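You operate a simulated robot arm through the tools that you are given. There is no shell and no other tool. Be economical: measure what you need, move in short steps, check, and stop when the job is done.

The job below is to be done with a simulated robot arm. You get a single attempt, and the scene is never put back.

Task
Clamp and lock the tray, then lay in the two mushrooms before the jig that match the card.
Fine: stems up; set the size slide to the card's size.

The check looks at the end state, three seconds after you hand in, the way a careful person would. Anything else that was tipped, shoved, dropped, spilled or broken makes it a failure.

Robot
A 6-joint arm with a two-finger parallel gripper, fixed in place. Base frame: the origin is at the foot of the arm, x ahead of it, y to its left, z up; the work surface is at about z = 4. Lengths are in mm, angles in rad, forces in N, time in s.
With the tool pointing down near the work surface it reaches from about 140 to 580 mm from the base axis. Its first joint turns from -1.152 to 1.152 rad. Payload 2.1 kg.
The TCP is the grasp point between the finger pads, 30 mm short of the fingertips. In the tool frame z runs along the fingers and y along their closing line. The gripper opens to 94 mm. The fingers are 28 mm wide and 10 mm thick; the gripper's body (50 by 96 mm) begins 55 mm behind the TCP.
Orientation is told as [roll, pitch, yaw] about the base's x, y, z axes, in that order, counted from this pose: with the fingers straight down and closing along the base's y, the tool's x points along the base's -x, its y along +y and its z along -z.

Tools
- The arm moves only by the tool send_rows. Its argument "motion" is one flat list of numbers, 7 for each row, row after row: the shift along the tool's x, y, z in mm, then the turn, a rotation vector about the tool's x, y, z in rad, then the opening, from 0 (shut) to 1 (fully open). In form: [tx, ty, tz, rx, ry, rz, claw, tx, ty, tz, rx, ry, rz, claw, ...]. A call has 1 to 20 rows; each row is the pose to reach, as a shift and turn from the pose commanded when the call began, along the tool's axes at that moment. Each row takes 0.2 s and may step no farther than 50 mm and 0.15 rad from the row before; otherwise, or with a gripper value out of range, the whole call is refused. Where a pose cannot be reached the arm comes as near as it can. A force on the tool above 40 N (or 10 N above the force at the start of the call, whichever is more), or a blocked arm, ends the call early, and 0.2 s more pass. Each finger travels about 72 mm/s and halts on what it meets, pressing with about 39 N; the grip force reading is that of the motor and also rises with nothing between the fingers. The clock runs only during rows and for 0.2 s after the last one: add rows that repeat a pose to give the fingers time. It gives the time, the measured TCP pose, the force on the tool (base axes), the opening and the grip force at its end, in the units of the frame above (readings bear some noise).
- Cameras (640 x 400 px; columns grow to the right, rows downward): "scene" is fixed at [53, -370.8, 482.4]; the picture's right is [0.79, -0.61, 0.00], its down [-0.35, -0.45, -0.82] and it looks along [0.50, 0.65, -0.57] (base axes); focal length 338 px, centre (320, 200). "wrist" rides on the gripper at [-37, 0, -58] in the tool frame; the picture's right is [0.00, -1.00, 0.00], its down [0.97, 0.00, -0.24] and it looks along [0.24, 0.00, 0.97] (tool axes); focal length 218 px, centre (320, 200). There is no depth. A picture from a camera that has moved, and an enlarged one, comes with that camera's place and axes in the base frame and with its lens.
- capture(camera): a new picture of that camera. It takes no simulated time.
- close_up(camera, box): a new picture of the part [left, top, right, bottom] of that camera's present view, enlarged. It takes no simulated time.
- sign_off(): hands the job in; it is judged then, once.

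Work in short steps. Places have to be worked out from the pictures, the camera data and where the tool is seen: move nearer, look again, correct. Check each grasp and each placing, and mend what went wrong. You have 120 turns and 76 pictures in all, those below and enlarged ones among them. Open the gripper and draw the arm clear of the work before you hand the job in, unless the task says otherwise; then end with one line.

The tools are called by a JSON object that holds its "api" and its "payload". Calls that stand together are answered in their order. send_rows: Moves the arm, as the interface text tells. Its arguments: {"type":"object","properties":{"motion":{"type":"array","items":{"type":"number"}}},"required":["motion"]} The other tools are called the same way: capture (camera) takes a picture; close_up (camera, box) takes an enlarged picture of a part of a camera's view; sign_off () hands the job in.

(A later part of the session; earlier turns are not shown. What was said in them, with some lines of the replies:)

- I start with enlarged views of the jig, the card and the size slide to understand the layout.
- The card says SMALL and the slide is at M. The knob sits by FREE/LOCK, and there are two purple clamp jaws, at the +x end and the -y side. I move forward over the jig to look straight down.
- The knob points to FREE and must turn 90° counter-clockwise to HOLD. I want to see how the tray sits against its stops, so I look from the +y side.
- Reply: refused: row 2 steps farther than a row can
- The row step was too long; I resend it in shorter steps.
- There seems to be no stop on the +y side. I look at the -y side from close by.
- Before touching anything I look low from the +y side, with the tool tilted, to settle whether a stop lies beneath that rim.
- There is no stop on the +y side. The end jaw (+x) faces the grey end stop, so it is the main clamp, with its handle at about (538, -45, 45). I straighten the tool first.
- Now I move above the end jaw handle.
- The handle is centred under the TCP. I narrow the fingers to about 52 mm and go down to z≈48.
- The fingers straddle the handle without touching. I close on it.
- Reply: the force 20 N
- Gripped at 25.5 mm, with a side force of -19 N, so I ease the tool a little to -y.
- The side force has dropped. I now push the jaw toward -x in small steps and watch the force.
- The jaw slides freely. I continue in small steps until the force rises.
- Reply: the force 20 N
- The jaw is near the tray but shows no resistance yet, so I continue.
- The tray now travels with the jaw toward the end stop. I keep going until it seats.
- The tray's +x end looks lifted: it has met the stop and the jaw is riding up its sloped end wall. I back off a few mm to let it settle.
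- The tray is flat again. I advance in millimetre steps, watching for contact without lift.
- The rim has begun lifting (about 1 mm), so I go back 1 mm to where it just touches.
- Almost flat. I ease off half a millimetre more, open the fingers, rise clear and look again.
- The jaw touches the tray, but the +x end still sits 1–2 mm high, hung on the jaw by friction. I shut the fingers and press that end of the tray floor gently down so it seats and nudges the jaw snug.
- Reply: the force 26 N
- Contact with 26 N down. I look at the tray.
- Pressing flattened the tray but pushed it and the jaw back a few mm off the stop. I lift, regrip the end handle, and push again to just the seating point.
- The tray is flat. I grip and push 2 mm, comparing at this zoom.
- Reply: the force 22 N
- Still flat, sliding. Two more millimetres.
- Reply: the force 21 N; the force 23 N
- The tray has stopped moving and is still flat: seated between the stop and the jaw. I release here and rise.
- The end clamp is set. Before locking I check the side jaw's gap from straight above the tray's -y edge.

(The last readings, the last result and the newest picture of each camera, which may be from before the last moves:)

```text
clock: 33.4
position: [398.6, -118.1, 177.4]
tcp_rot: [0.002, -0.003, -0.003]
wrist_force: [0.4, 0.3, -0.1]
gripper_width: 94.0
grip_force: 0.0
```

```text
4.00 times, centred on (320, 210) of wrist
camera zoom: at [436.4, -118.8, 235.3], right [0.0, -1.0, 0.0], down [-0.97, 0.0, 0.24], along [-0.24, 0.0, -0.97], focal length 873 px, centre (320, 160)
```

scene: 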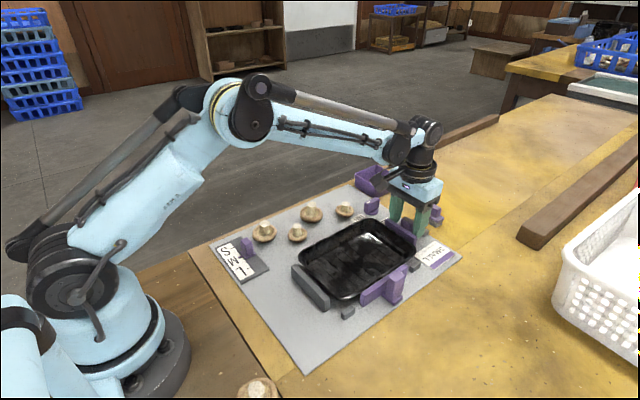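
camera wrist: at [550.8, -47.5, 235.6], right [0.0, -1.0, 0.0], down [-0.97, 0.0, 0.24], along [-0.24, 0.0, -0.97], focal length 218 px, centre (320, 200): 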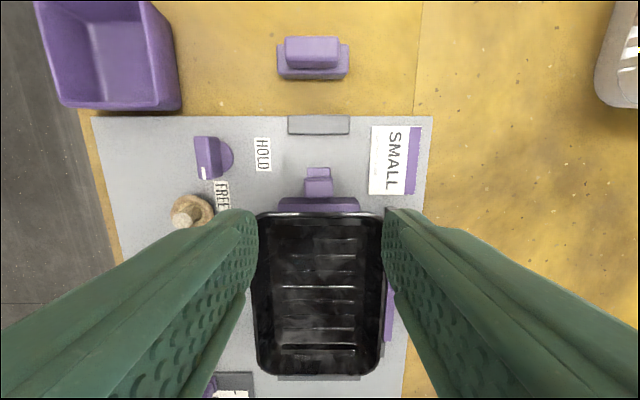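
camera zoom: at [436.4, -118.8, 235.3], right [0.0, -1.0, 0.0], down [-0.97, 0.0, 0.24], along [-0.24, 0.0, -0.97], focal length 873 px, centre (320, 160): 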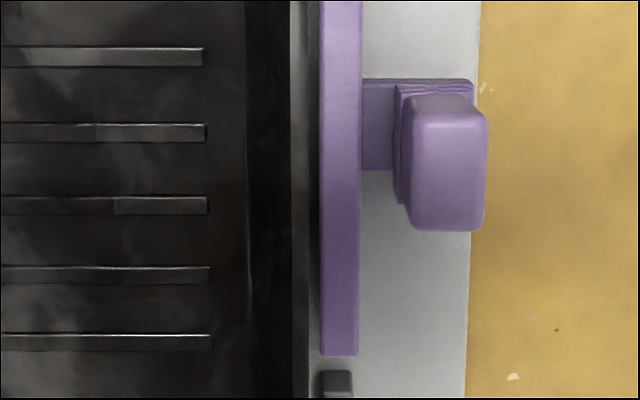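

From straight above: the side jaw's face is flush with the two pins, leaving about a 3.4 mm gap to the tray rim. I will bring it up to a light touch only. I shut the fingers and go down outside its handle (about (393, -143)).

{"api": "send_rows", "payload": {"motion": [3, -35, 0, 0, 0, 0, 0.5, 6, -68, 0, 0, 0, 0, 0, 6, -68, 45, 0, 0, 0, 0, 6, -68, 90, 0, 0, 0, 0, 6, -68, 128, 0, 0, 0, 0, 6, -68, 128, 0, 0, 0, 0]}}

{"api": "capture", "payload": {"camera": "wrist"}}

```text
clock: 34.8
position: [392.2, -182.2, 46.8]
tcp_rot: [0.001, -0.003, -0.003]
wrist_force: [0.3, 0.6, 0.3]
gripper_width: 0.1
grip_force: 33.4
```

```text
31 pictures are left
camera wrist: at [429.7, -183.2, 105.3], right [0.0, -1.0, 0.0], down [-0.97, 0.0, 0.24], along [-0.24, 0.0, -0.97], focal length 218 px, centre (320, 200)
```

wrist: 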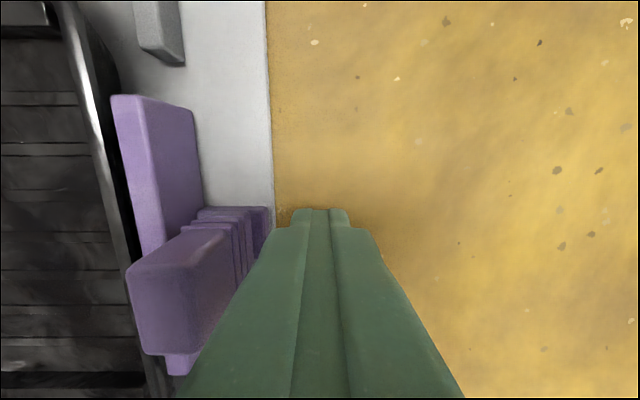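

The closed fingers line up with the handle's outer face. I approach by 16 mm and look.

{"api": "send_rows", "payload": {"motion": [0, 6, 0, 0, 0, 0, 0, 0, 11, 0, 0, 0, 0, 0, 0, 16, 0, 0, 0, 0, 0, 0, 16, 0, 0, 0, 0, 0]}}

{"api": "capture", "payload": {"camera": "wrist"}}

```text
clock: 35.8
position: [392.6, -169.2, 48.1]
tcp_rot: [0.001, -0.002, -0.001]
wrist_force: [0.2, 0.1, 0.3]
gripper_width: 0.0
grip_force: 33.0
```

```text
30 pictures are left
camera wrist: at [430.2, -169.6, 105.9], right [0.0, -1.0, 0.0], down [-0.97, 0.0, 0.24], along [-0.24, 0.0, -0.97], focal length 218 px, centre (320, 200)
```

wrist: 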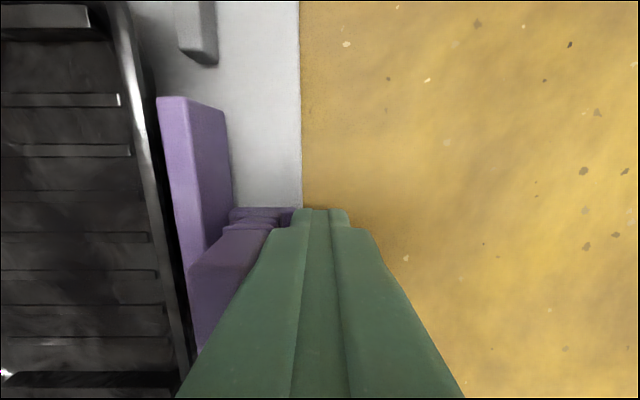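

{"api": "send_rows", "payload": {"motion": [0, 2, 0, 0, 0, 0, 0, 0, 4, 0, 0, 0, 0, 0, 0, 4, 0, 0, 0, 0, 0]}}

{"api": "close_up", "payload": {"camera": "wrist", "box": [120, 0, 360, 240]}}

```text
clock: 36.6
position: [394.4, -166.1, 48.5]
tcp_rot: [0.003, -0.001, -0.002]
wrist_force: [0.2, -0.9, -0.7]
gripper_width: 0.0
grip_force: 32.7
```

```text
1.67 times, centred on (240, 120) of wrist
camera zoom: at [430.3, -166.5, 106.3], right [0.0, -1.0, 0.0], down [-0.97, 0.0, 0.24], along [-0.24, 0.0, -0.97], focal length 364 px, centre (453, 333)
```

zoom: 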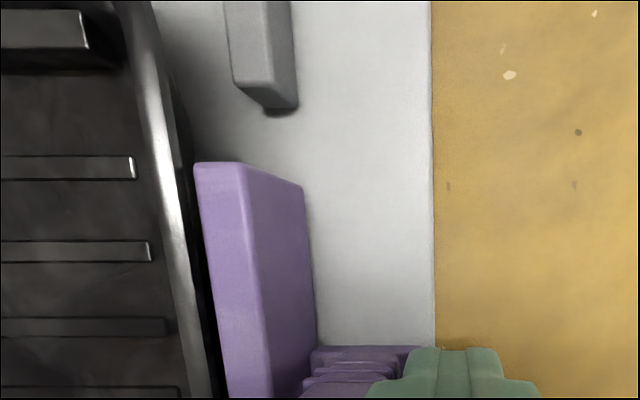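

{"api": "send_rows", "payload": {"motion": [0, 1, 0, 0, 0, 0, 0, 0, 2.5, 0, 0, 0, 0, 0, 0, 2.5, 0, 0, 0, 0, 0]}}

{"api": "close_up", "payload": {"camera": "wrist", "box": [120, 0, 360, 240]}}

```text
clock: 37.4
position: [393.7, -163.4, 49.4]
tcp_rot: [0.002, -0.002, -0.001]
wrist_force: [-0.2, -1.5, 0.4]
gripper_width: 0.1
grip_force: 33.1
```

```text
1.67 times, centred on (240, 120) of wrist
camera zoom: at [430.4, -164.3, 106.5], right [0.0, -1.0, 0.0], down [-0.97, 0.0, 0.24], along [-0.24, 0.0, -0.97], focal length 364 px, centre (453, 333)
```

zoom: 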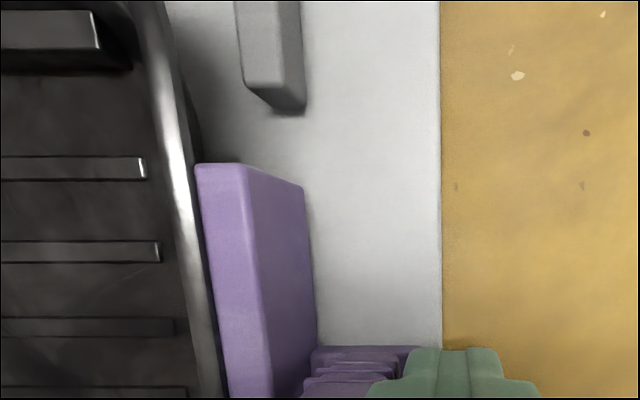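

The jaw moves with the fingers; about 1.3 mm of gap is left. I close it in small steps.

{"api": "send_rows", "payload": {"motion": [0, 0.7, 0, 0, 0, 0, 0, 0, 1.3, 0, 0, 0, 0, 0, 0, 1.3, 0, 0, 0, 0, 0]}}

{"api": "close_up", "payload": {"camera": "wrist", "box": [120, 0, 360, 240]}}

```text
clock: 38.2
position: [393.8, -161.6, 48.0]
tcp_rot: [0.001, -0.002, -0.001]
wrist_force: [0.6, -1.0, -0.7]
gripper_width: 0.0
grip_force: 33.0
```

```text
1.67 times, centred on (240, 120) of wrist
camera zoom: at [430.1, -163.2, 106.4], right [0.0, -1.0, 0.0], down [-0.97, 0.0, 0.24], along [-0.24, 0.0, -0.97], focal length 364 px, centre (453, 333)
```

zoom: 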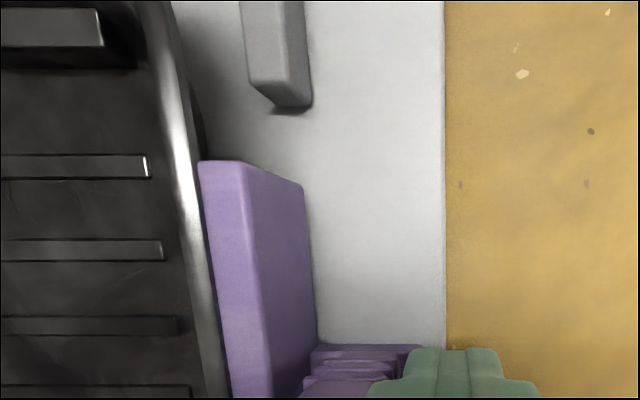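

The jaw now just touches the rim and the tray has not moved. I withdraw, rise and move above the knob at about (540, 56).

{"api": "send_rows", "payload": {"motion": [0, -15, 0, 0, 0, 0, 0, 0, -15, -45, 0, 0, 0, 0, 0, -15, -90, 0, 0, 0, 0, 0, -15, -125, 0, 0, 0, 0, -24, 23, -125, 0, 0, 0, 0.2, -48, 61, -125, 0, 0, 0, 0.4, -72, 99, -125, 0, 0, 0, 0.5, -96, 137, -125, 0, 0, 0, 0.5, -120, 175, -125, 0, 0, 0, 0.5, -146, 215, -125, 0, 0, 0, 0.5, -146, 219, -125, 0, 0, 0, 0.5]}}

{"api": "capture", "payload": {"camera": "wrist"}}

```text
clock: 40.6
position: [538.9, 55.9, 173.0]
tcp_rot: [0.002, -0.001, -0.002]
wrist_force: [0.2, 0.8, 0.3]
gripper_width: 47.2
grip_force: 0.0
```

```text
26 pictures are left
camera wrist: at [576.4, 55.5, 230.9], right [0.0, -1.0, 0.0], down [-0.97, 0.0, 0.24], along [-0.24, 0.0, -0.97], focal length 218 px, centre (320, 200)
```

wrist: 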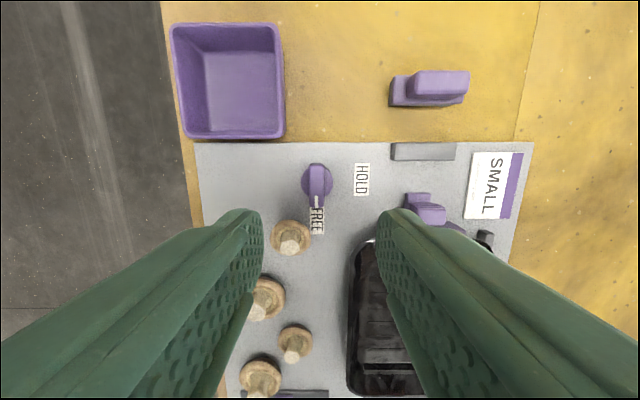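

The knob axis is at about (540, 58). I go down over it with the fingers straddling the handle.

{"api": "send_rows", "payload": {"motion": [-1, 2, 45, 0, 0, 0, 0.5, -1, 2, 90, 0, 0, 0, 0.45, -1, 2, 126, 0, 0, 0, 0.45, -1, 2, 126, 0, 0, 0, 0.3, -1, 2, 126, 0, 0, 0, 0.1, -1, 2, 126, 0, 0, 0, 0.1, -1, 2, 126, 0, 0, 0, 0.1]}}

{"api": "capture", "payload": {"camera": "wrist"}}

```text
clock: 42.2
position: [538.8, 60.1, 45.8]
tcp_rot: [0.005, -0.001, 0.0]
wrist_force: [-1.2, 13.7, -11.4]
gripper_width: 13.7
grip_force: 44.9
```

```text
25 pictures are left
camera wrist: at [576.3, 58.8, 103.7], right [0.0, -1.0, 0.0], down [-0.97, 0.0, 0.24], along [-0.24, 0.0, -0.97], focal length 218 px, centre (320, 200)
```

wrist: 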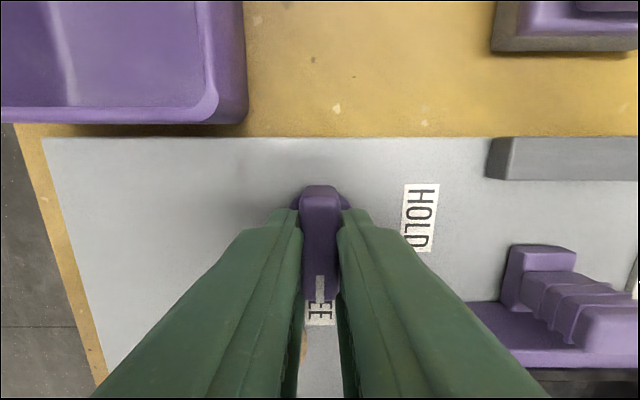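

The handle is gripped (13.7 mm). I turn counter-clockwise seen from above, half way first.

{"api": "send_rows", "payload": {"motion": [0, 1, 0, 0, 0, -0.08, 0.08, 0, 1, 0, 0, 0, -0.2, 0.08, 0, 1, 0, 0, 0, -0.32, 0.08, 0, 1, 0, 0, 0, -0.44, 0.08, 0, 1, 0, 0, 0, -0.56, 0.08, 0, 1, 0, 0, 0, -0.68, 0.08, 0, 1, 0, 0, 0, -0.8, 0.08, 0, 1, 0, 0, 0, -0.8, 0.08]}}

{"api": "capture", "payload": {"camera": "wrist"}}

```text
clock: 42.9
position: [539.6, 58.8, 45.9]
tcp_rot: [0.004, -0.001, 0.235]
wrist_force: [2.0, 1.2, -7.3]
gripper_width: 13.8
grip_force: 45.2
stopped in row 3: the force on the tool passed its limit (the readings are from after the stop); the commanded pose is now the measured one
```

```text
24 pictures are left
camera wrist: at [575.4, 67.4, 103.7], right [0.23, -0.97, 0.0], down [-0.94, -0.23, 0.24], along [-0.23, -0.05, -0.97], focal length 218 px, centre (320, 200)
```

wrist: 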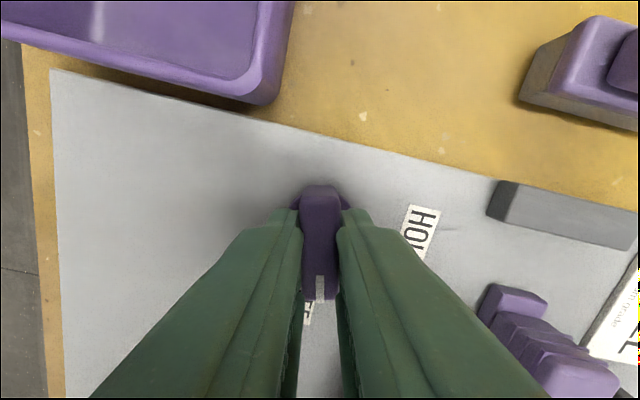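

It turned 0.235 rad before a side force stopped it, and the stop relaxed the offset. I continue in smaller increments.

{"api": "send_rows", "payload": {"motion": [0, 0, 0, 0, 0, -0.08, 0.08, 0, 0, 0, 0, 0, -0.16, 0.08, 0, 0, 0, 0, 0, -0.24, 0.08, 0, 0, 0, 0, 0, -0.32, 0.08, 0, 0, 0, 0, 0, -0.4, 0.08]}}

```text
clock: 44.1
position: [539.2, 58.5, 45.3]
tcp_rot: [0.0, -0.001, 0.635]
wrist_force: [7.8, -1.2, -21.7]
gripper_width: 14.2
grip_force: 44.6
```

{"api": "send_rows", "payload": {"motion": [0, 0, 0.7, 0, 0, -0.08, 0.08, 0, 0, 0.7, 0, 0, -0.16, 0.08, 0, 0, 0.7, 0, 0, -0.24, 0.08, 0, 0, 0.7, 0, 0, -0.32, 0.08, 0, 0, 0.7, 0, 0, -0.4, 0.08, 0, 0, 0.7, 0, 0, -0.48, 0.08]}}

```text
clock: 45.5
position: [539.3, 58.9, 45.6]
tcp_rot: [-0.001, 0.0, 1.115]
wrist_force: [5.6, -11.3, 8.2]
gripper_width: 13.7
grip_force: 44.9
```

{"api": "send_rows", "payload": {"motion": [0, 0, 0, 0, 0, -0.08, 0.08, 0, 0, 0, 0, 0, -0.16, 0.08, 0, 0, 0, 0, 0, -0.24, 0.08, 0, 0, 0, 0, 0, -0.32, 0.08, 0, 0, 0, 0, 0, -0.4, 0.08, 0, 0, 0, 0, 0, -0.456, 0.08, 0, 0, 0, 0, 0, -0.456, 0.08]}}

{"api": "capture", "payload": {"camera": "wrist"}}

```text
clock: 47.1
position: [540.1, 59.1, 46.2]
tcp_rot: [-0.004, 0.001, 1.571]
wrist_force: [19.9, -14.6, 26.6]
gripper_width: 13.9
grip_force: 43.9
```

```text
23 pictures are left
camera wrist: at [540.0, 95.1, 103.7], right [1.0, 0.0, 0.0], down [0.0, -0.97, 0.24], along [0.0, -0.24, -0.97], focal length 218 px, centre (320, 200)
```

wrist: 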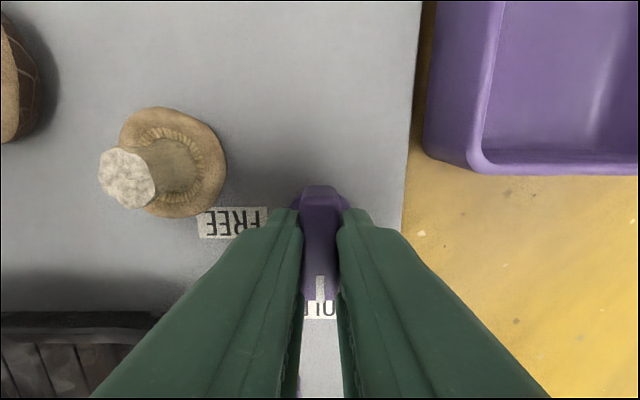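

The knob mark now points to HOLD. I open a little, rise, and look.

{"api": "send_rows", "payload": {"motion": [0, 0, 0, 0, 0, 0, 0.2, 0, 0, 0, 0, 0, 0, 0.33, 0, 0, 0, 0, 0, 0, 0.33, 0, 0, -45, 0, 0, 0, 0.33, 0, 0, -90, 0, 0, 0, 0.5, 0, 0, -130, 0, 0, 0, 0.5]}}

{"api": "capture", "payload": {"camera": "wrist"}}

{"api": "capture", "payload": {"camera": "scene"}}

```text
clock: 48.5
position: [539.1, 60.5, 173.9]
tcp_rot: [0.0, -0.001, 1.571]
wrist_force: [-0.2, -0.9, -0.4]
gripper_width: 46.8
grip_force: 0.1
```

```text
22 pictures are left
camera wrist: at [539.6, 96.7, 232.1], right [1.0, 0.0, 0.0], down [0.0, -0.97, 0.24], along [0.0, -0.24, -0.97], focal length 218 px, centre (320, 200)
```

wrist: 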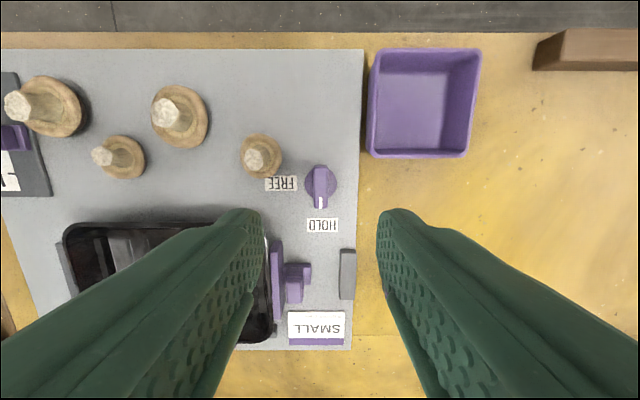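

```text
21 pictures are left
```

scene: 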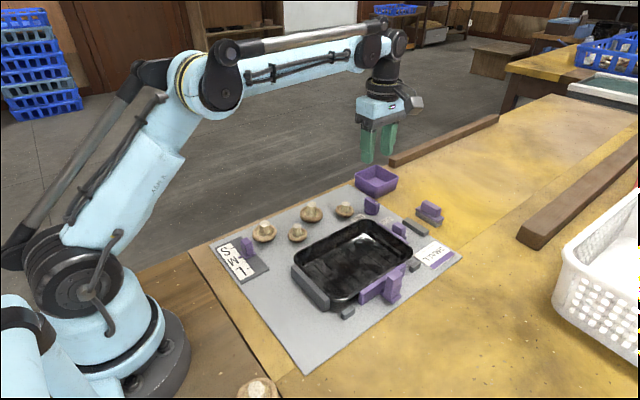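

The tray is clamped and the knob is at HOLD. Cap sizes show the two near ones at about (482, 87) and (347, 85) are small (about 43 mm), the others about 55 mm. I turn the tool back to yaw 0 and move over the first.

{"api": "send_rows", "payload": {"motion": [-3, 6, 0, 0, 0, 0.145, 0.68, -6, 12, 0, 0, 0, 0.29, 0.68, -9, 18, 0, 0, 0, 0.435, 0.68, -12, 24, 0, 0, 0, 0.58, 0.68, -15, 30, 0, 0, 0, 0.725, 0.68, -18, 36, 0, 0, 0, 0.87, 0.68, -21, 42, 0, 0, 0, 1.015, 0.68, -24, 48, 0, 0, 0, 1.16, 0.68, -27, 54, 0, 0, 0, 1.305, 0.68, -27, 57, 20, 0, 0, 1.45, 0.68, -27, 57, 40, 0, 0, 1.571, 0.68, -27, 57, 50, 0, 0, 1.571, 0.68]}}

{"api": "capture", "payload": {"camera": "wrist"}}

```text
clock: 51.1
position: [481.7, 86.7, 125.7]
tcp_rot: [0.001, 0.0, -0.001]
wrist_force: [0.2, 0.0, -0.2]
gripper_width: 63.9
grip_force: 0.0
```

```text
20 pictures are left
camera wrist: at [519.0, 86.4, 182.1], right [0.0, -1.0, 0.0], down [-0.97, 0.0, 0.24], along [-0.24, 0.0, -0.97], focal length 218 px, centre (320, 200)
```

wrist: 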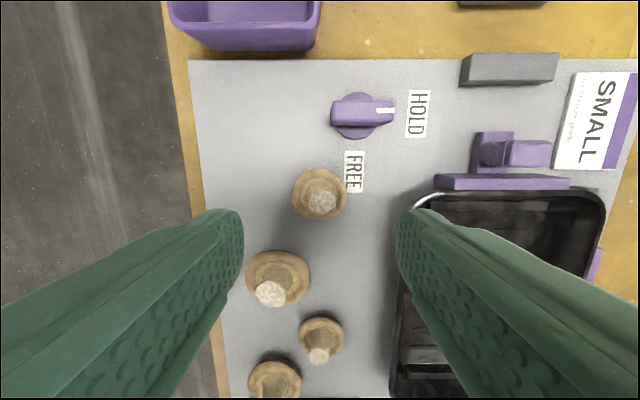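

The cap is centred between the fingers. I go down to TCP z≈41 around the cap and close.

{"api": "send_rows", "payload": {"motion": [0, 0, 40, 0, 0, 0, 0.68, 0, 0, 70, 0, 0, 0, 0.68, 0, 0, 85, 0, 0, 0, 0.68, 0, 0, 85, 0, 0, 0, 0.6, 0, 0, 85, 0, 0, 0, 0.5, 0, 0, 85, 0, 0, 0, 0.38, 0, 0, 85, 0, 0, 0, 0.36, 0, 0, 85, 0, 0, 0, 0.36]}}

{"api": "capture", "payload": {"camera": "wrist"}}

```text
clock: 52.9
position: [480.3, 88.1, 41.3]
tcp_rot: [0.001, 0.001, 0.0]
wrist_force: [-0.3, -0.4, 0.2]
gripper_width: 42.5
grip_force: 11.9
```

```text
19 pictures are left
camera wrist: at [519.3, 87.2, 98.7], right [0.0, -1.0, 0.0], down [-0.97, 0.0, 0.24], along [-0.24, 0.0, -0.97], focal length 218 px, centre (320, 200)
```

wrist: 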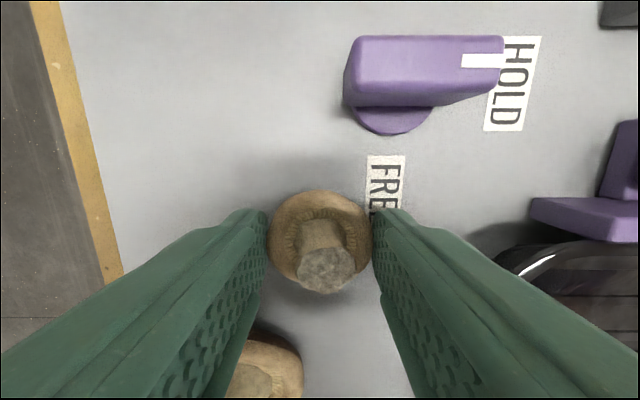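

The cap is held at 42.5 mm. I lift and carry it over the tray to (430, -46).

{"api": "send_rows", "payload": {"motion": [0, 0, 0, 0, 0, 0, 0.34, 0, 0, -30, 0, 0, 0, 0.34, 0, 0, -65, 0, 0, 0, 0.34, 0, 0, -85, 0, 0, 0, 0.34, 17, -44, -85, 0, 0, 0, 0.34, 34, -88, -85, 0, 0, 0, 0.34, 51, -132, -85, 0, 0, 0, 0.34, 51, -132, -60, 0, 0, 0, 0.34, 51, -132, -35, 0, 0, 0, 0.34, 51, -132, -15, 0, 0, 0, 0.34, 51, -132, -15, 0, 0, 0, 0.34]}}

{"api": "capture", "payload": {"camera": "wrist"}}

```text
clock: 55.3
position: [429.2, -46.4, 55.3]
tcp_rot: [0.002, 0.0, 0.0]
wrist_force: [0.0, 0.0, -0.8]
gripper_width: 42.4
grip_force: 11.6
```

```text
18 pictures are left
camera wrist: at [468.4, -46.8, 112.7], right [0.0, -1.0, 0.0], down [-0.97, 0.0, 0.24], along [-0.24, 0.0, -0.97], focal length 218 px, centre (320, 200)
```

wrist: 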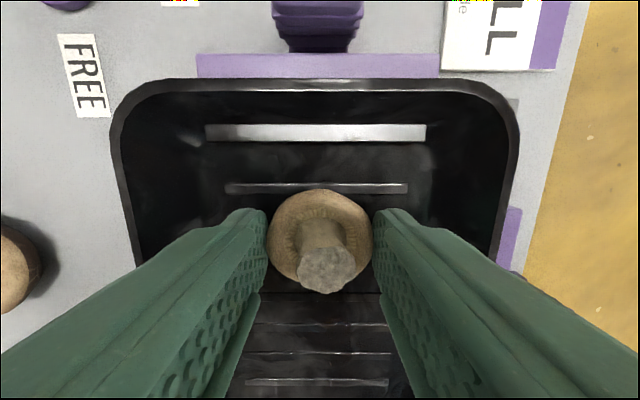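

The mushroom is held upright over the tray floor. I lower it in 1 mm steps, watching the force.

{"api": "send_rows", "payload": {"motion": [0, 0, 1.5, 0, 0, 0, 0.34, 0, 0, 3, 0, 0, 0, 0.34, 0, 0, 4.5, 0, 0, 0, 0.34, 0, 0, 5.5, 0, 0, 0, 0.34]}}

{"api": "send_rows", "payload": {"motion": [0, 0, 1, 0, 0, 0, 0.34, 0, 0, 2, 0, 0, 0, 0.34, 0, 0, 2, 0, 0, 0, 0.34]}}

```text
clock: 56.3
position: [430.9, -45.0, 50.5]
tcp_rot: [0.001, 0.001, 0.0]
wrist_force: [0.3, 0.6, -1.1]
gripper_width: 42.4
grip_force: 12.1
```

```text
clock: 57.1
position: [431.8, -45.9, 47.3]
tcp_rot: [0.001, 0.001, 0.001]
wrist_force: [-0.4, -0.2, 0.5]
gripper_width: 42.5
grip_force: 11.8
```

{"api": "send_rows", "payload": {"motion": [0, 0, 1, 0, 0, 0, 0.34, 0, 0, 1.5, 0, 0, 0, 0.34, 0, 0, 1.5, 0, 0, 0, 0.34]}}

{"api": "send_rows", "payload": {"motion": [0, 0, 1, 0, 0, 0, 0.34, 0, 0, 1.5, 0, 0, 0, 0.34, 0, 0, 1.5, 0, 0, 0, 0.34]}}

```text
clock: 57.9
position: [431.1, -45.5, 46.9]
tcp_rot: [0.003, -0.001, 0.001]
wrist_force: [-0.1, 0.1, 1.1]
gripper_width: 42.7
grip_force: 12.4
```

```text
clock: 58.7
position: [432.0, -45.6, 44.7]
tcp_rot: [0.001, 0.0, 0.0]
wrist_force: [-0.1, 0.2, 2.2]
gripper_width: 42.5
grip_force: 12.2
```

{"api": "send_rows", "payload": {"motion": [0, 0, 1, 0, 0, 0, 0.34, 0, 0, 1, 0, 0, 0, 0.34]}}

```text
clock: 59.3
position: [430.8, -44.9, 43.6]
tcp_rot: [0.001, 0.0, -0.001]
wrist_force: [1.1, 0.3, 5.9]
gripper_width: 42.4
grip_force: 12.1
```

The upward force has risen to 6 N, so it is on the floor. I open gently and rise.

{"api": "send_rows", "payload": {"motion": [0, 0, 0, 0, 0, 0, 0.5, 0, 0, 0, 0, 0, 0, 0.6, 0, 0, 0, 0, 0, 0, 0.68, 0, 0, -40, 0, 0, 0, 0.68, 0, 0, -80, 0, 0, 0, 0.68, 0, 0, -80, 0, 0, 0, 0.68]}}

{"api": "capture", "payload": {"camera": "wrist"}}

```text
clock: 60.7
position: [431.3, -48.1, 123.3]
tcp_rot: [0.002, 0.0, 0.0]
wrist_force: [0.2, -0.1, 0.1]
gripper_width: 64.0
grip_force: 0.1
```

```text
17 pictures are left
camera wrist: at [469.0, -48.0, 181.6], right [0.0, -1.0, 0.0], down [-0.97, 0.0, 0.24], along [-0.24, 0.0, -0.97], focal length 218 px, centre (320, 200)
```

wrist: 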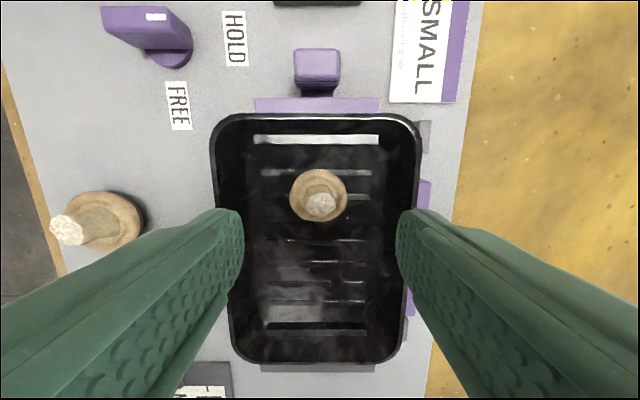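

The first is placed stem up. I move over the second small one.

{"api": "send_rows", "payload": {"motion": [21, 33, -10, 0, 0, 0, 0.68, 42, 66, -10, 0, 0, 0, 0.68, 63, 99, -10, 0, 0, 0, 0.68, 84, 132, 0, 0, 0, 0, 0.68, 84, 132, 0, 0, 0, 0, 0.68]}}

{"api": "capture", "payload": {"camera": "wrist"}}

```text
clock: 61.9
position: [344.7, 83.2, 123.4]
tcp_rot: [0.004, 0.0, 0.002]
wrist_force: [-1.0, -0.3, 0.1]
gripper_width: 63.6
grip_force: 0.0
```

```text
16 pictures are left
camera wrist: at [383.1, 82.5, 180.9], right [0.0, -1.0, 0.0], down [-0.97, 0.0, 0.24], along [-0.24, 0.0, -0.97], focal length 218 px, centre (320, 200)
```

wrist: 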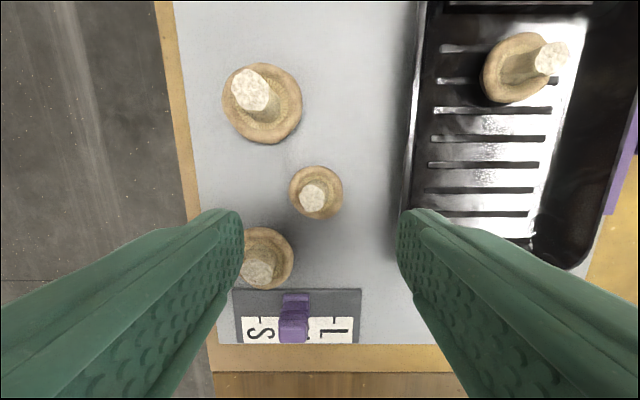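

The second small one is at about (348, 86), with the left finger clear of its neighbour. I shift, go down and close.

{"api": "send_rows", "payload": {"motion": [-2, 3, 40, 0, 0, 0, 0.65, -2, 3, 70, 0, 0, 0, 0.65, -2, 3, 82, 0, 0, 0, 0.65, -2, 3, 82, 0, 0, 0, 0.55, -2, 3, 82, 0, 0, 0, 0.45, -2, 3, 82, 0, 0, 0, 0.36, -2, 3, 82, 0, 0, 0, 0.34, -2, 3, 82, 0, 0, 0, 0.34]}}

{"api": "capture", "payload": {"camera": "wrist"}}

```text
clock: 63.7
position: [348.0, 88.0, 43.6]
tcp_rot: [0.002, 0.002, 0.0]
wrist_force: [-0.1, -0.1, -0.2]
gripper_width: 42.3
grip_force: 11.9
```

```text
15 pictures are left
camera wrist: at [386.1, 88.2, 101.0], right [0.0, -1.0, 0.0], down [-0.97, 0.0, 0.24], along [-0.24, 0.0, -0.97], focal length 218 px, centre (320, 200)
```

wrist: 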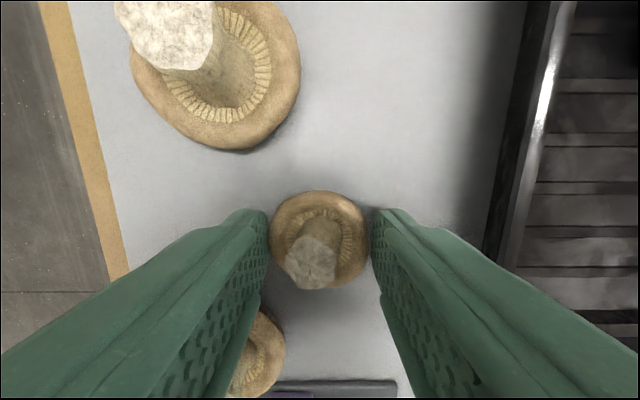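

Held at 42.3 mm. I lift and carry it to (350, -46).

{"api": "send_rows", "payload": {"motion": [0, 0, -30, 0, 0, 0, 0.33, 0, 0, -65, 0, 0, 0, 0.33, 0, 0, -85, 0, 0, 0, 0.33, 0, -45, -85, 0, 0, 0, 0.33, 0, -90, -85, 0, 0, 0, 0.33, -2, -132, -85, 0, 0, 0, 0.33, -2, -132, -55, 0, 0, 0, 0.33, -2, -132, -30, 0, 0, 0, 0.33, -2, -132, -12, 0, 0, 0, 0.33, -2, -132, -7, 0, 0, 0, 0.33, -2, -132, -7, 0, 0, 0, 0.33]}}

{"api": "send_rows", "payload": {"motion": [0, 0, 1, 0, 0, 0, 0.33, 0, 0, 2, 0, 0, 0, 0.33, 0, 0, 2, 0, 0, 0, 0.33]}}

```text
clock: 66.1
position: [351.8, -43.1, 48.5]
tcp_rot: [0.001, -0.001, 0.0]
wrist_force: [-0.6, 0.2, -0.6]
gripper_width: 42.3
grip_force: 11.6
```

```text
clock: 66.9
position: [352.6, -41.9, 46.2]
tcp_rot: [0.002, 0.002, 0.001]
wrist_force: [1.4, 1.0, 3.7]
gripper_width: 42.4
grip_force: 11.8
```

{"api": "send_rows", "payload": {"motion": [0, 0, 0.7, 0, 0, 0, 0.33, 0, 0, 0.7, 0, 0, 0, 0.33]}}

{"api": "capture", "payload": {"camera": "wrist"}}

```text
clock: 67.5
position: [352.0, -41.9, 47.4]
tcp_rot: [0.001, 0.001, -0.001]
wrist_force: [-0.2, -0.5, 5.0]
gripper_width: 42.3
grip_force: 12.1
```

```text
14 pictures are left
camera wrist: at [388.6, -43.3, 104.1], right [0.0, -1.0, 0.0], down [-0.97, 0.0, 0.24], along [-0.24, 0.0, -0.97], focal length 218 px, centre (320, 200)
```

wrist: 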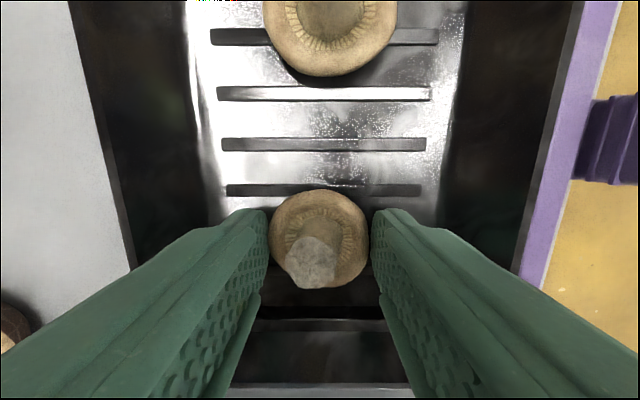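

It rests on the floor (5 N). I release, rise, and move toward the size slide at about (252, 100) with the fingers open about 50 mm.

{"api": "send_rows", "payload": {"motion": [0, 0, 0, 0, 0, 0, 0.5, 0, 0, 0, 0, 0, 0, 0.6, 0, 0, 0, 0, 0, 0, 0.65, 0, 0, -45, 0, 0, 0, 0.65, 0, 0, -90, 0, 0, 0, 0.65, 20, 28, -110, 0, 0, 0, 0.6, 45, 64, -110, 0, 0, 0, 0.55, 70, 100, -110, 0, 0, 0, 0.5, 98, 142, -110, 0, 0, 0, 0.5, 98, 142, -110, 0, 0, 0, 0.5]}}

{"api": "capture", "payload": {"camera": "wrist"}}

```text
refused: row 9 steps farther than a row can; nothing moved
```

```text
13 pictures are left
camera wrist: at [388.6, -43.3, 104.1], right [0.0, -1.0, 0.0], down [-0.97, 0.0, 0.24], along [-0.24, 0.0, -0.97], focal length 218 px, centre (320, 200)
```

wrist: 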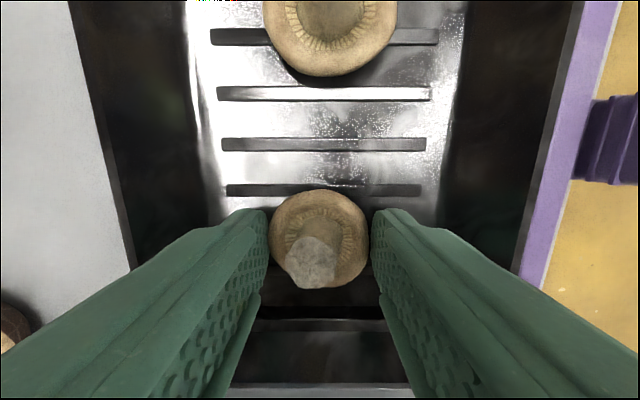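

One row was too long; I resend with shorter steps.

{"api": "send_rows", "payload": {"motion": [0, 0, 0, 0, 0, 0, 0.5, 0, 0, 0, 0, 0, 0, 0.6, 0, 0, 0, 0, 0, 0, 0.65, 0, 0, -45, 0, 0, 0, 0.65, 0, 0, -90, 0, 0, 0, 0.65, 20, 28, -110, 0, 0, 0, 0.6, 42, 62, -110, 0, 0, 0, 0.55, 64, 96, -110, 0, 0, 0, 0.5, 86, 126, -110, 0, 0, 0, 0.5, 98, 142, -110, 0, 0, 0, 0.5, 98, 142, -110, 0, 0, 0, 0.5]}}

{"api": "capture", "payload": {"camera": "wrist"}}

```text
clock: 69.9
position: [251.4, 99.1, 156.4]
tcp_rot: [0.001, -0.001, 0.0]
wrist_force: [-0.3, 0.2, -1.1]
gripper_width: 47.1
grip_force: 0.0
```

```text
12 pictures are left
camera wrist: at [289.4, 98.3, 214.4], right [0.0, -1.0, 0.0], down [-0.97, 0.0, 0.24], along [-0.24, 0.0, -0.97], focal length 218 px, centre (320, 200)
```

wrist: 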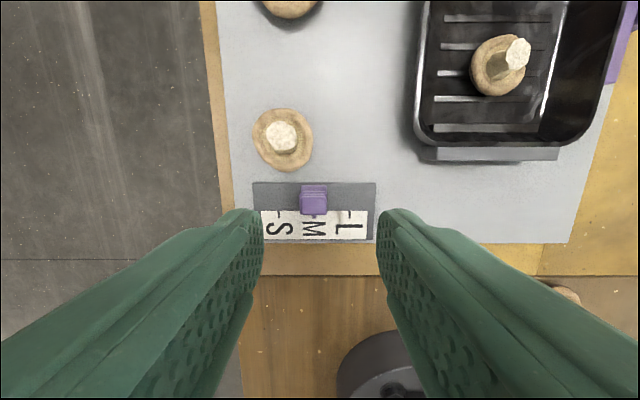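

I zoom in to read where the S tick is.

{"api": "close_up", "payload": {"camera": "wrist", "box": [240, 170, 390, 250]}}

```text
4.27 times, centred on (315, 210) of wrist
camera zoom: at [289.4, 98.3, 214.4], right [0.0, -1.0, 0.0], down [-0.97, 0.0, 0.24], along [-0.24, 0.0, -0.97], focal length 931 px, centre (341, 157)
```

zoom: 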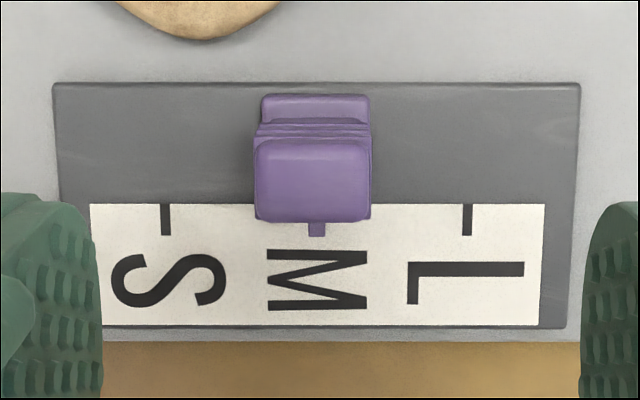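

Pointer to S tick measures 34.7 mm toward +y. I go down over the slide's handle at x≈245, y≈103, and grip.

{"api": "send_rows", "payload": {"motion": [7, 4.5, 40, 0, 0, 0, 0.5, 7, 4.5, 80, 0, 0, 0, 0.5, 7, 4.5, 108, 0, 0, 0, 0.5, 7, 4.5, 108, 0, 0, 0, 0.3, 7, 4.5, 108, 0, 0, 0, 0.17, 7, 4.5, 108, 0, 0, 0, 0.17, 7, 4.5, 108, 0, 0, 0, 0.17]}}

{"api": "capture", "payload": {"camera": "wrist"}}

```text
clock: 71.5
position: [246.4, 104.2, 49.6]
tcp_rot: [0.002, 0.001, 0.002]
wrist_force: [2.9, -0.1, -37.7]
gripper_width: 21.6
grip_force: 44.5
```

```text
10 pictures are left
camera wrist: at [283.8, 102.7, 107.9], right [0.0, -1.0, 0.0], down [-0.97, 0.0, 0.24], along [-0.24, 0.0, -0.97], focal length 218 px, centre (320, 200)
```

wrist: 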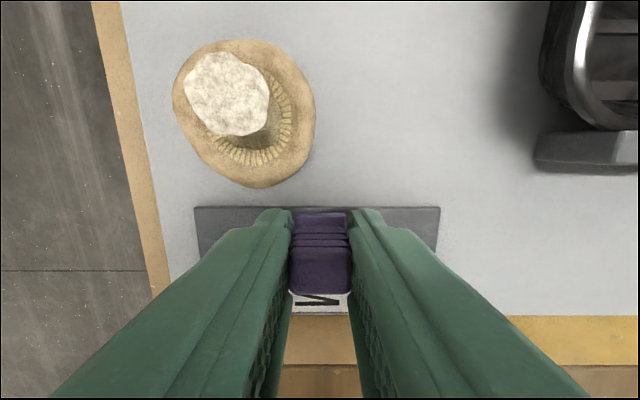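

Gripped; the -38 N vertical force says I hold slightly high, so I ease down 1.5 mm.

{"api": "send_rows", "payload": {"motion": [0, 0, 0.8, 0, 0, 0, 0.17, 0, 0, 1.6, 0, 0, 0, 0.17, 0, 0, 1.6, 0, 0, 0, 0.17]}}

```text
clock: 72.1
position: [246.2, 104.8, 49.6]
tcp_rot: [0.002, 0.0, 0.0]
wrist_force: [-2.6, 1.4, 12.7]
gripper_width: 21.6
grip_force: 44.9
stopped in row 3: the force on the tool passed its limit (the readings are from after the stop); the commanded pose is now the measured one
```

Balanced now. I slide toward +y by 34.7 mm.

{"api": "send_rows", "payload": {"motion": [0, 5, 0, 0, 0, 0, 0.17, 0, 10, 0, 0, 0, 0, 0.17, 0, 16, 0, 0, 0, 0, 0.17, 0, 22, 0, 0, 0, 0, 0.17, 0, 28, 0, 0, 0, 0, 0.17, 0, 32, 0, 0, 0, 0, 0.17, 0, 34.7, 0, 0, 0, 0, 0.17, 0, 34.7, 0, 0, 0, 0, 0.17]}}

{"api": "capture", "payload": {"camera": "wrist"}}

```text
clock: 73.4
position: [245.4, 132.0, 49.6]
tcp_rot: [0.001, 0.001, -0.001]
wrist_force: [-3.6, -0.7, 9.2]
gripper_width: 21.5
grip_force: 45.3
stopped in row 6: the force on the tool passed its limit (the readings are from after the stop); the commanded pose is now the measured one
```

```text
9 pictures are left
camera wrist: at [284.0, 130.9, 106.5], right [0.0, -1.0, 0.0], down [-0.97, 0.0, 0.24], along [-0.24, 0.0, -0.97], focal length 218 px, centre (320, 200)
```

wrist: 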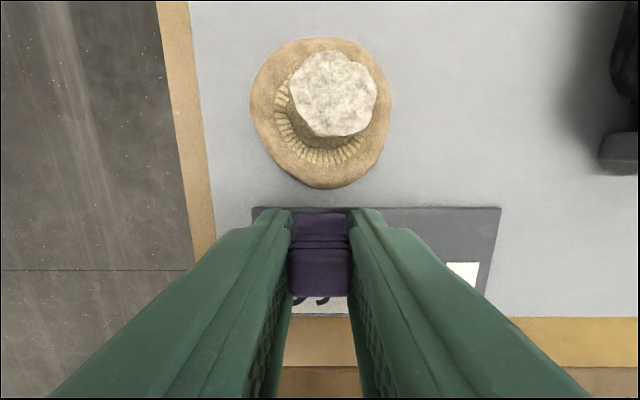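

It moved about 28 mm before a force trip; about 6.5 mm remain. I continue slowly.

{"api": "send_rows", "payload": {"motion": [0, 1.5, 0, 0, 0, 0, 0.17, 0, 3, 0, 0, 0, 0, 0.17, 0, 4.5, 0, 0, 0, 0, 0.17, 0, 6, 0, 0, 0, 0, 0.17, 0, 6, 0, 0, 0, 0, 0.17]}}

```text
clock: 74.6
position: [247.1, 138.0, 47.9]
tcp_rot: [0.002, 0.0, -0.001]
wrist_force: [9.0, 0.5, 7.3]
gripper_width: 21.6
grip_force: 44.9
```

I release, rise and check the pointer against the S tick.

{"api": "send_rows", "payload": {"motion": [0, 0, 0, 0, 0, 0, 0.3, 0, 0, 0, 0, 0, 0, 0.4, 0, 0, 0, 0, 0, 0, 0.45, 0, 0, -45, 0, 0, 0, 0.45, 0, 0, -90, 0, 0, 0, 0.45, 0, 0, -110, 0, 0, 0, 0.45, 0, 0, -110, 0, 0, 0, 0.45]}}

{"api": "close_up", "payload": {"camera": "wrist", "box": [270, 160, 420, 250]}}

```text
clock: 76.2
position: [245.7, 137.8, 159.7]
tcp_rot: [0.001, 0.002, 0.001]
wrist_force: [0.4, -0.3, 0.3]
gripper_width: 42.2
grip_force: 0.0
```

```text
4.27 times, centred on (345, 205) of wrist
camera zoom: at [283.1, 136.6, 216.4], right [0.0, -1.0, 0.0], down [-0.97, 0.0, 0.24], along [-0.24, 0.0, -0.97], focal length 931 px, centre (213, 179)
```

zoom: 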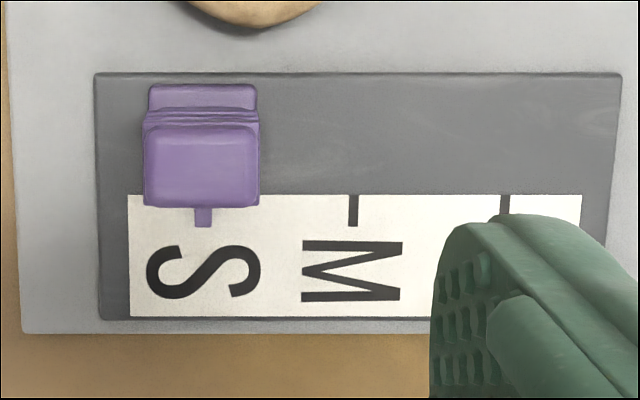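

The pointer is on the S tick, within half a millimetre. I retreat up and away and check the whole scene.

{"api": "send_rows", "payload": {"motion": [0, 0, -45, 0, 0, 0, 0.7, 0, 0, -90, 0, 0, 0, 1, -20, -20, -130, 0, 0, 0, 1, -45, -60, -130, 0, 0, 0, 1, -65, -100, -130, 0, 0, 0, 1, -65, -100, -130, 0, 0, 0, 1]}}

{"api": "capture", "payload": {"camera": "wrist"}}

{"api": "close_up", "payload": {"camera": "scene", "box": [220, 160, 460, 320]}}

```text
clock: 77.6
position: [312.6, 37.6, 289.4]
tcp_rot: [0.001, 0.003, -0.001]
wrist_force: [-0.3, 0.1, 0.6]
gripper_width: 94.3
grip_force: 0.1
```

```text
7 pictures are left
camera wrist: at [349.8, 37.9, 347.2], right [0.0, -1.0, 0.0], down [-0.97, 0.0, 0.24], along [-0.24, 0.0, -0.97], focal length 218 px, centre (320, 200)
```

wrist: 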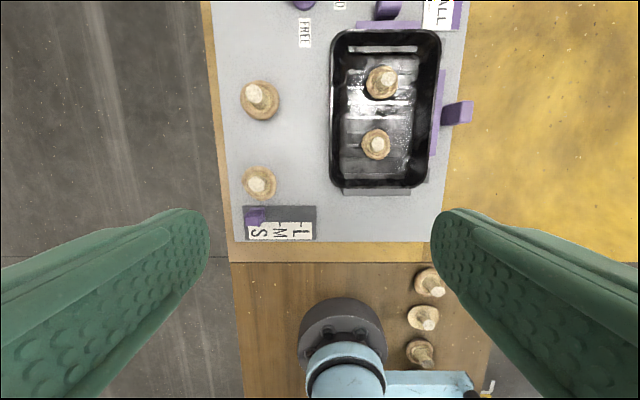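

```text
2.50 times, centred on (340, 240) of scene
camera zoom: at [53.0, -370.8, 482.4], right [0.79, -0.61, 0.0], down [-0.35, -0.45, -0.82], along [0.5, 0.65, -0.57], focal length 844 px, centre (270, 100)
```

zoom: 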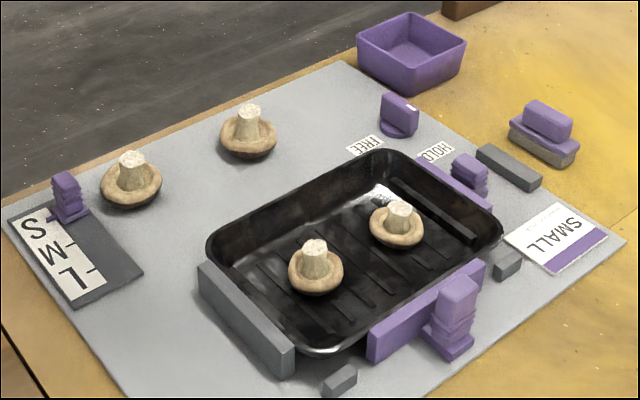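

Everything is in place: the tray is clamped, the knob is at HOLD, both small mushrooms are in stems up, the slide is on S, and the arm is clear. I hand in.

{"api": "sign_off", "payload": {}}

```text
The job is handed in.
```

I clamped the tray and locked it at HOLD, laid the two small mushrooms in stems up, and set the size slide to S. I wasn't sure the side jaw was meant to be used, since nothing stands opposite it, so I only brought it into light contact with the rim.
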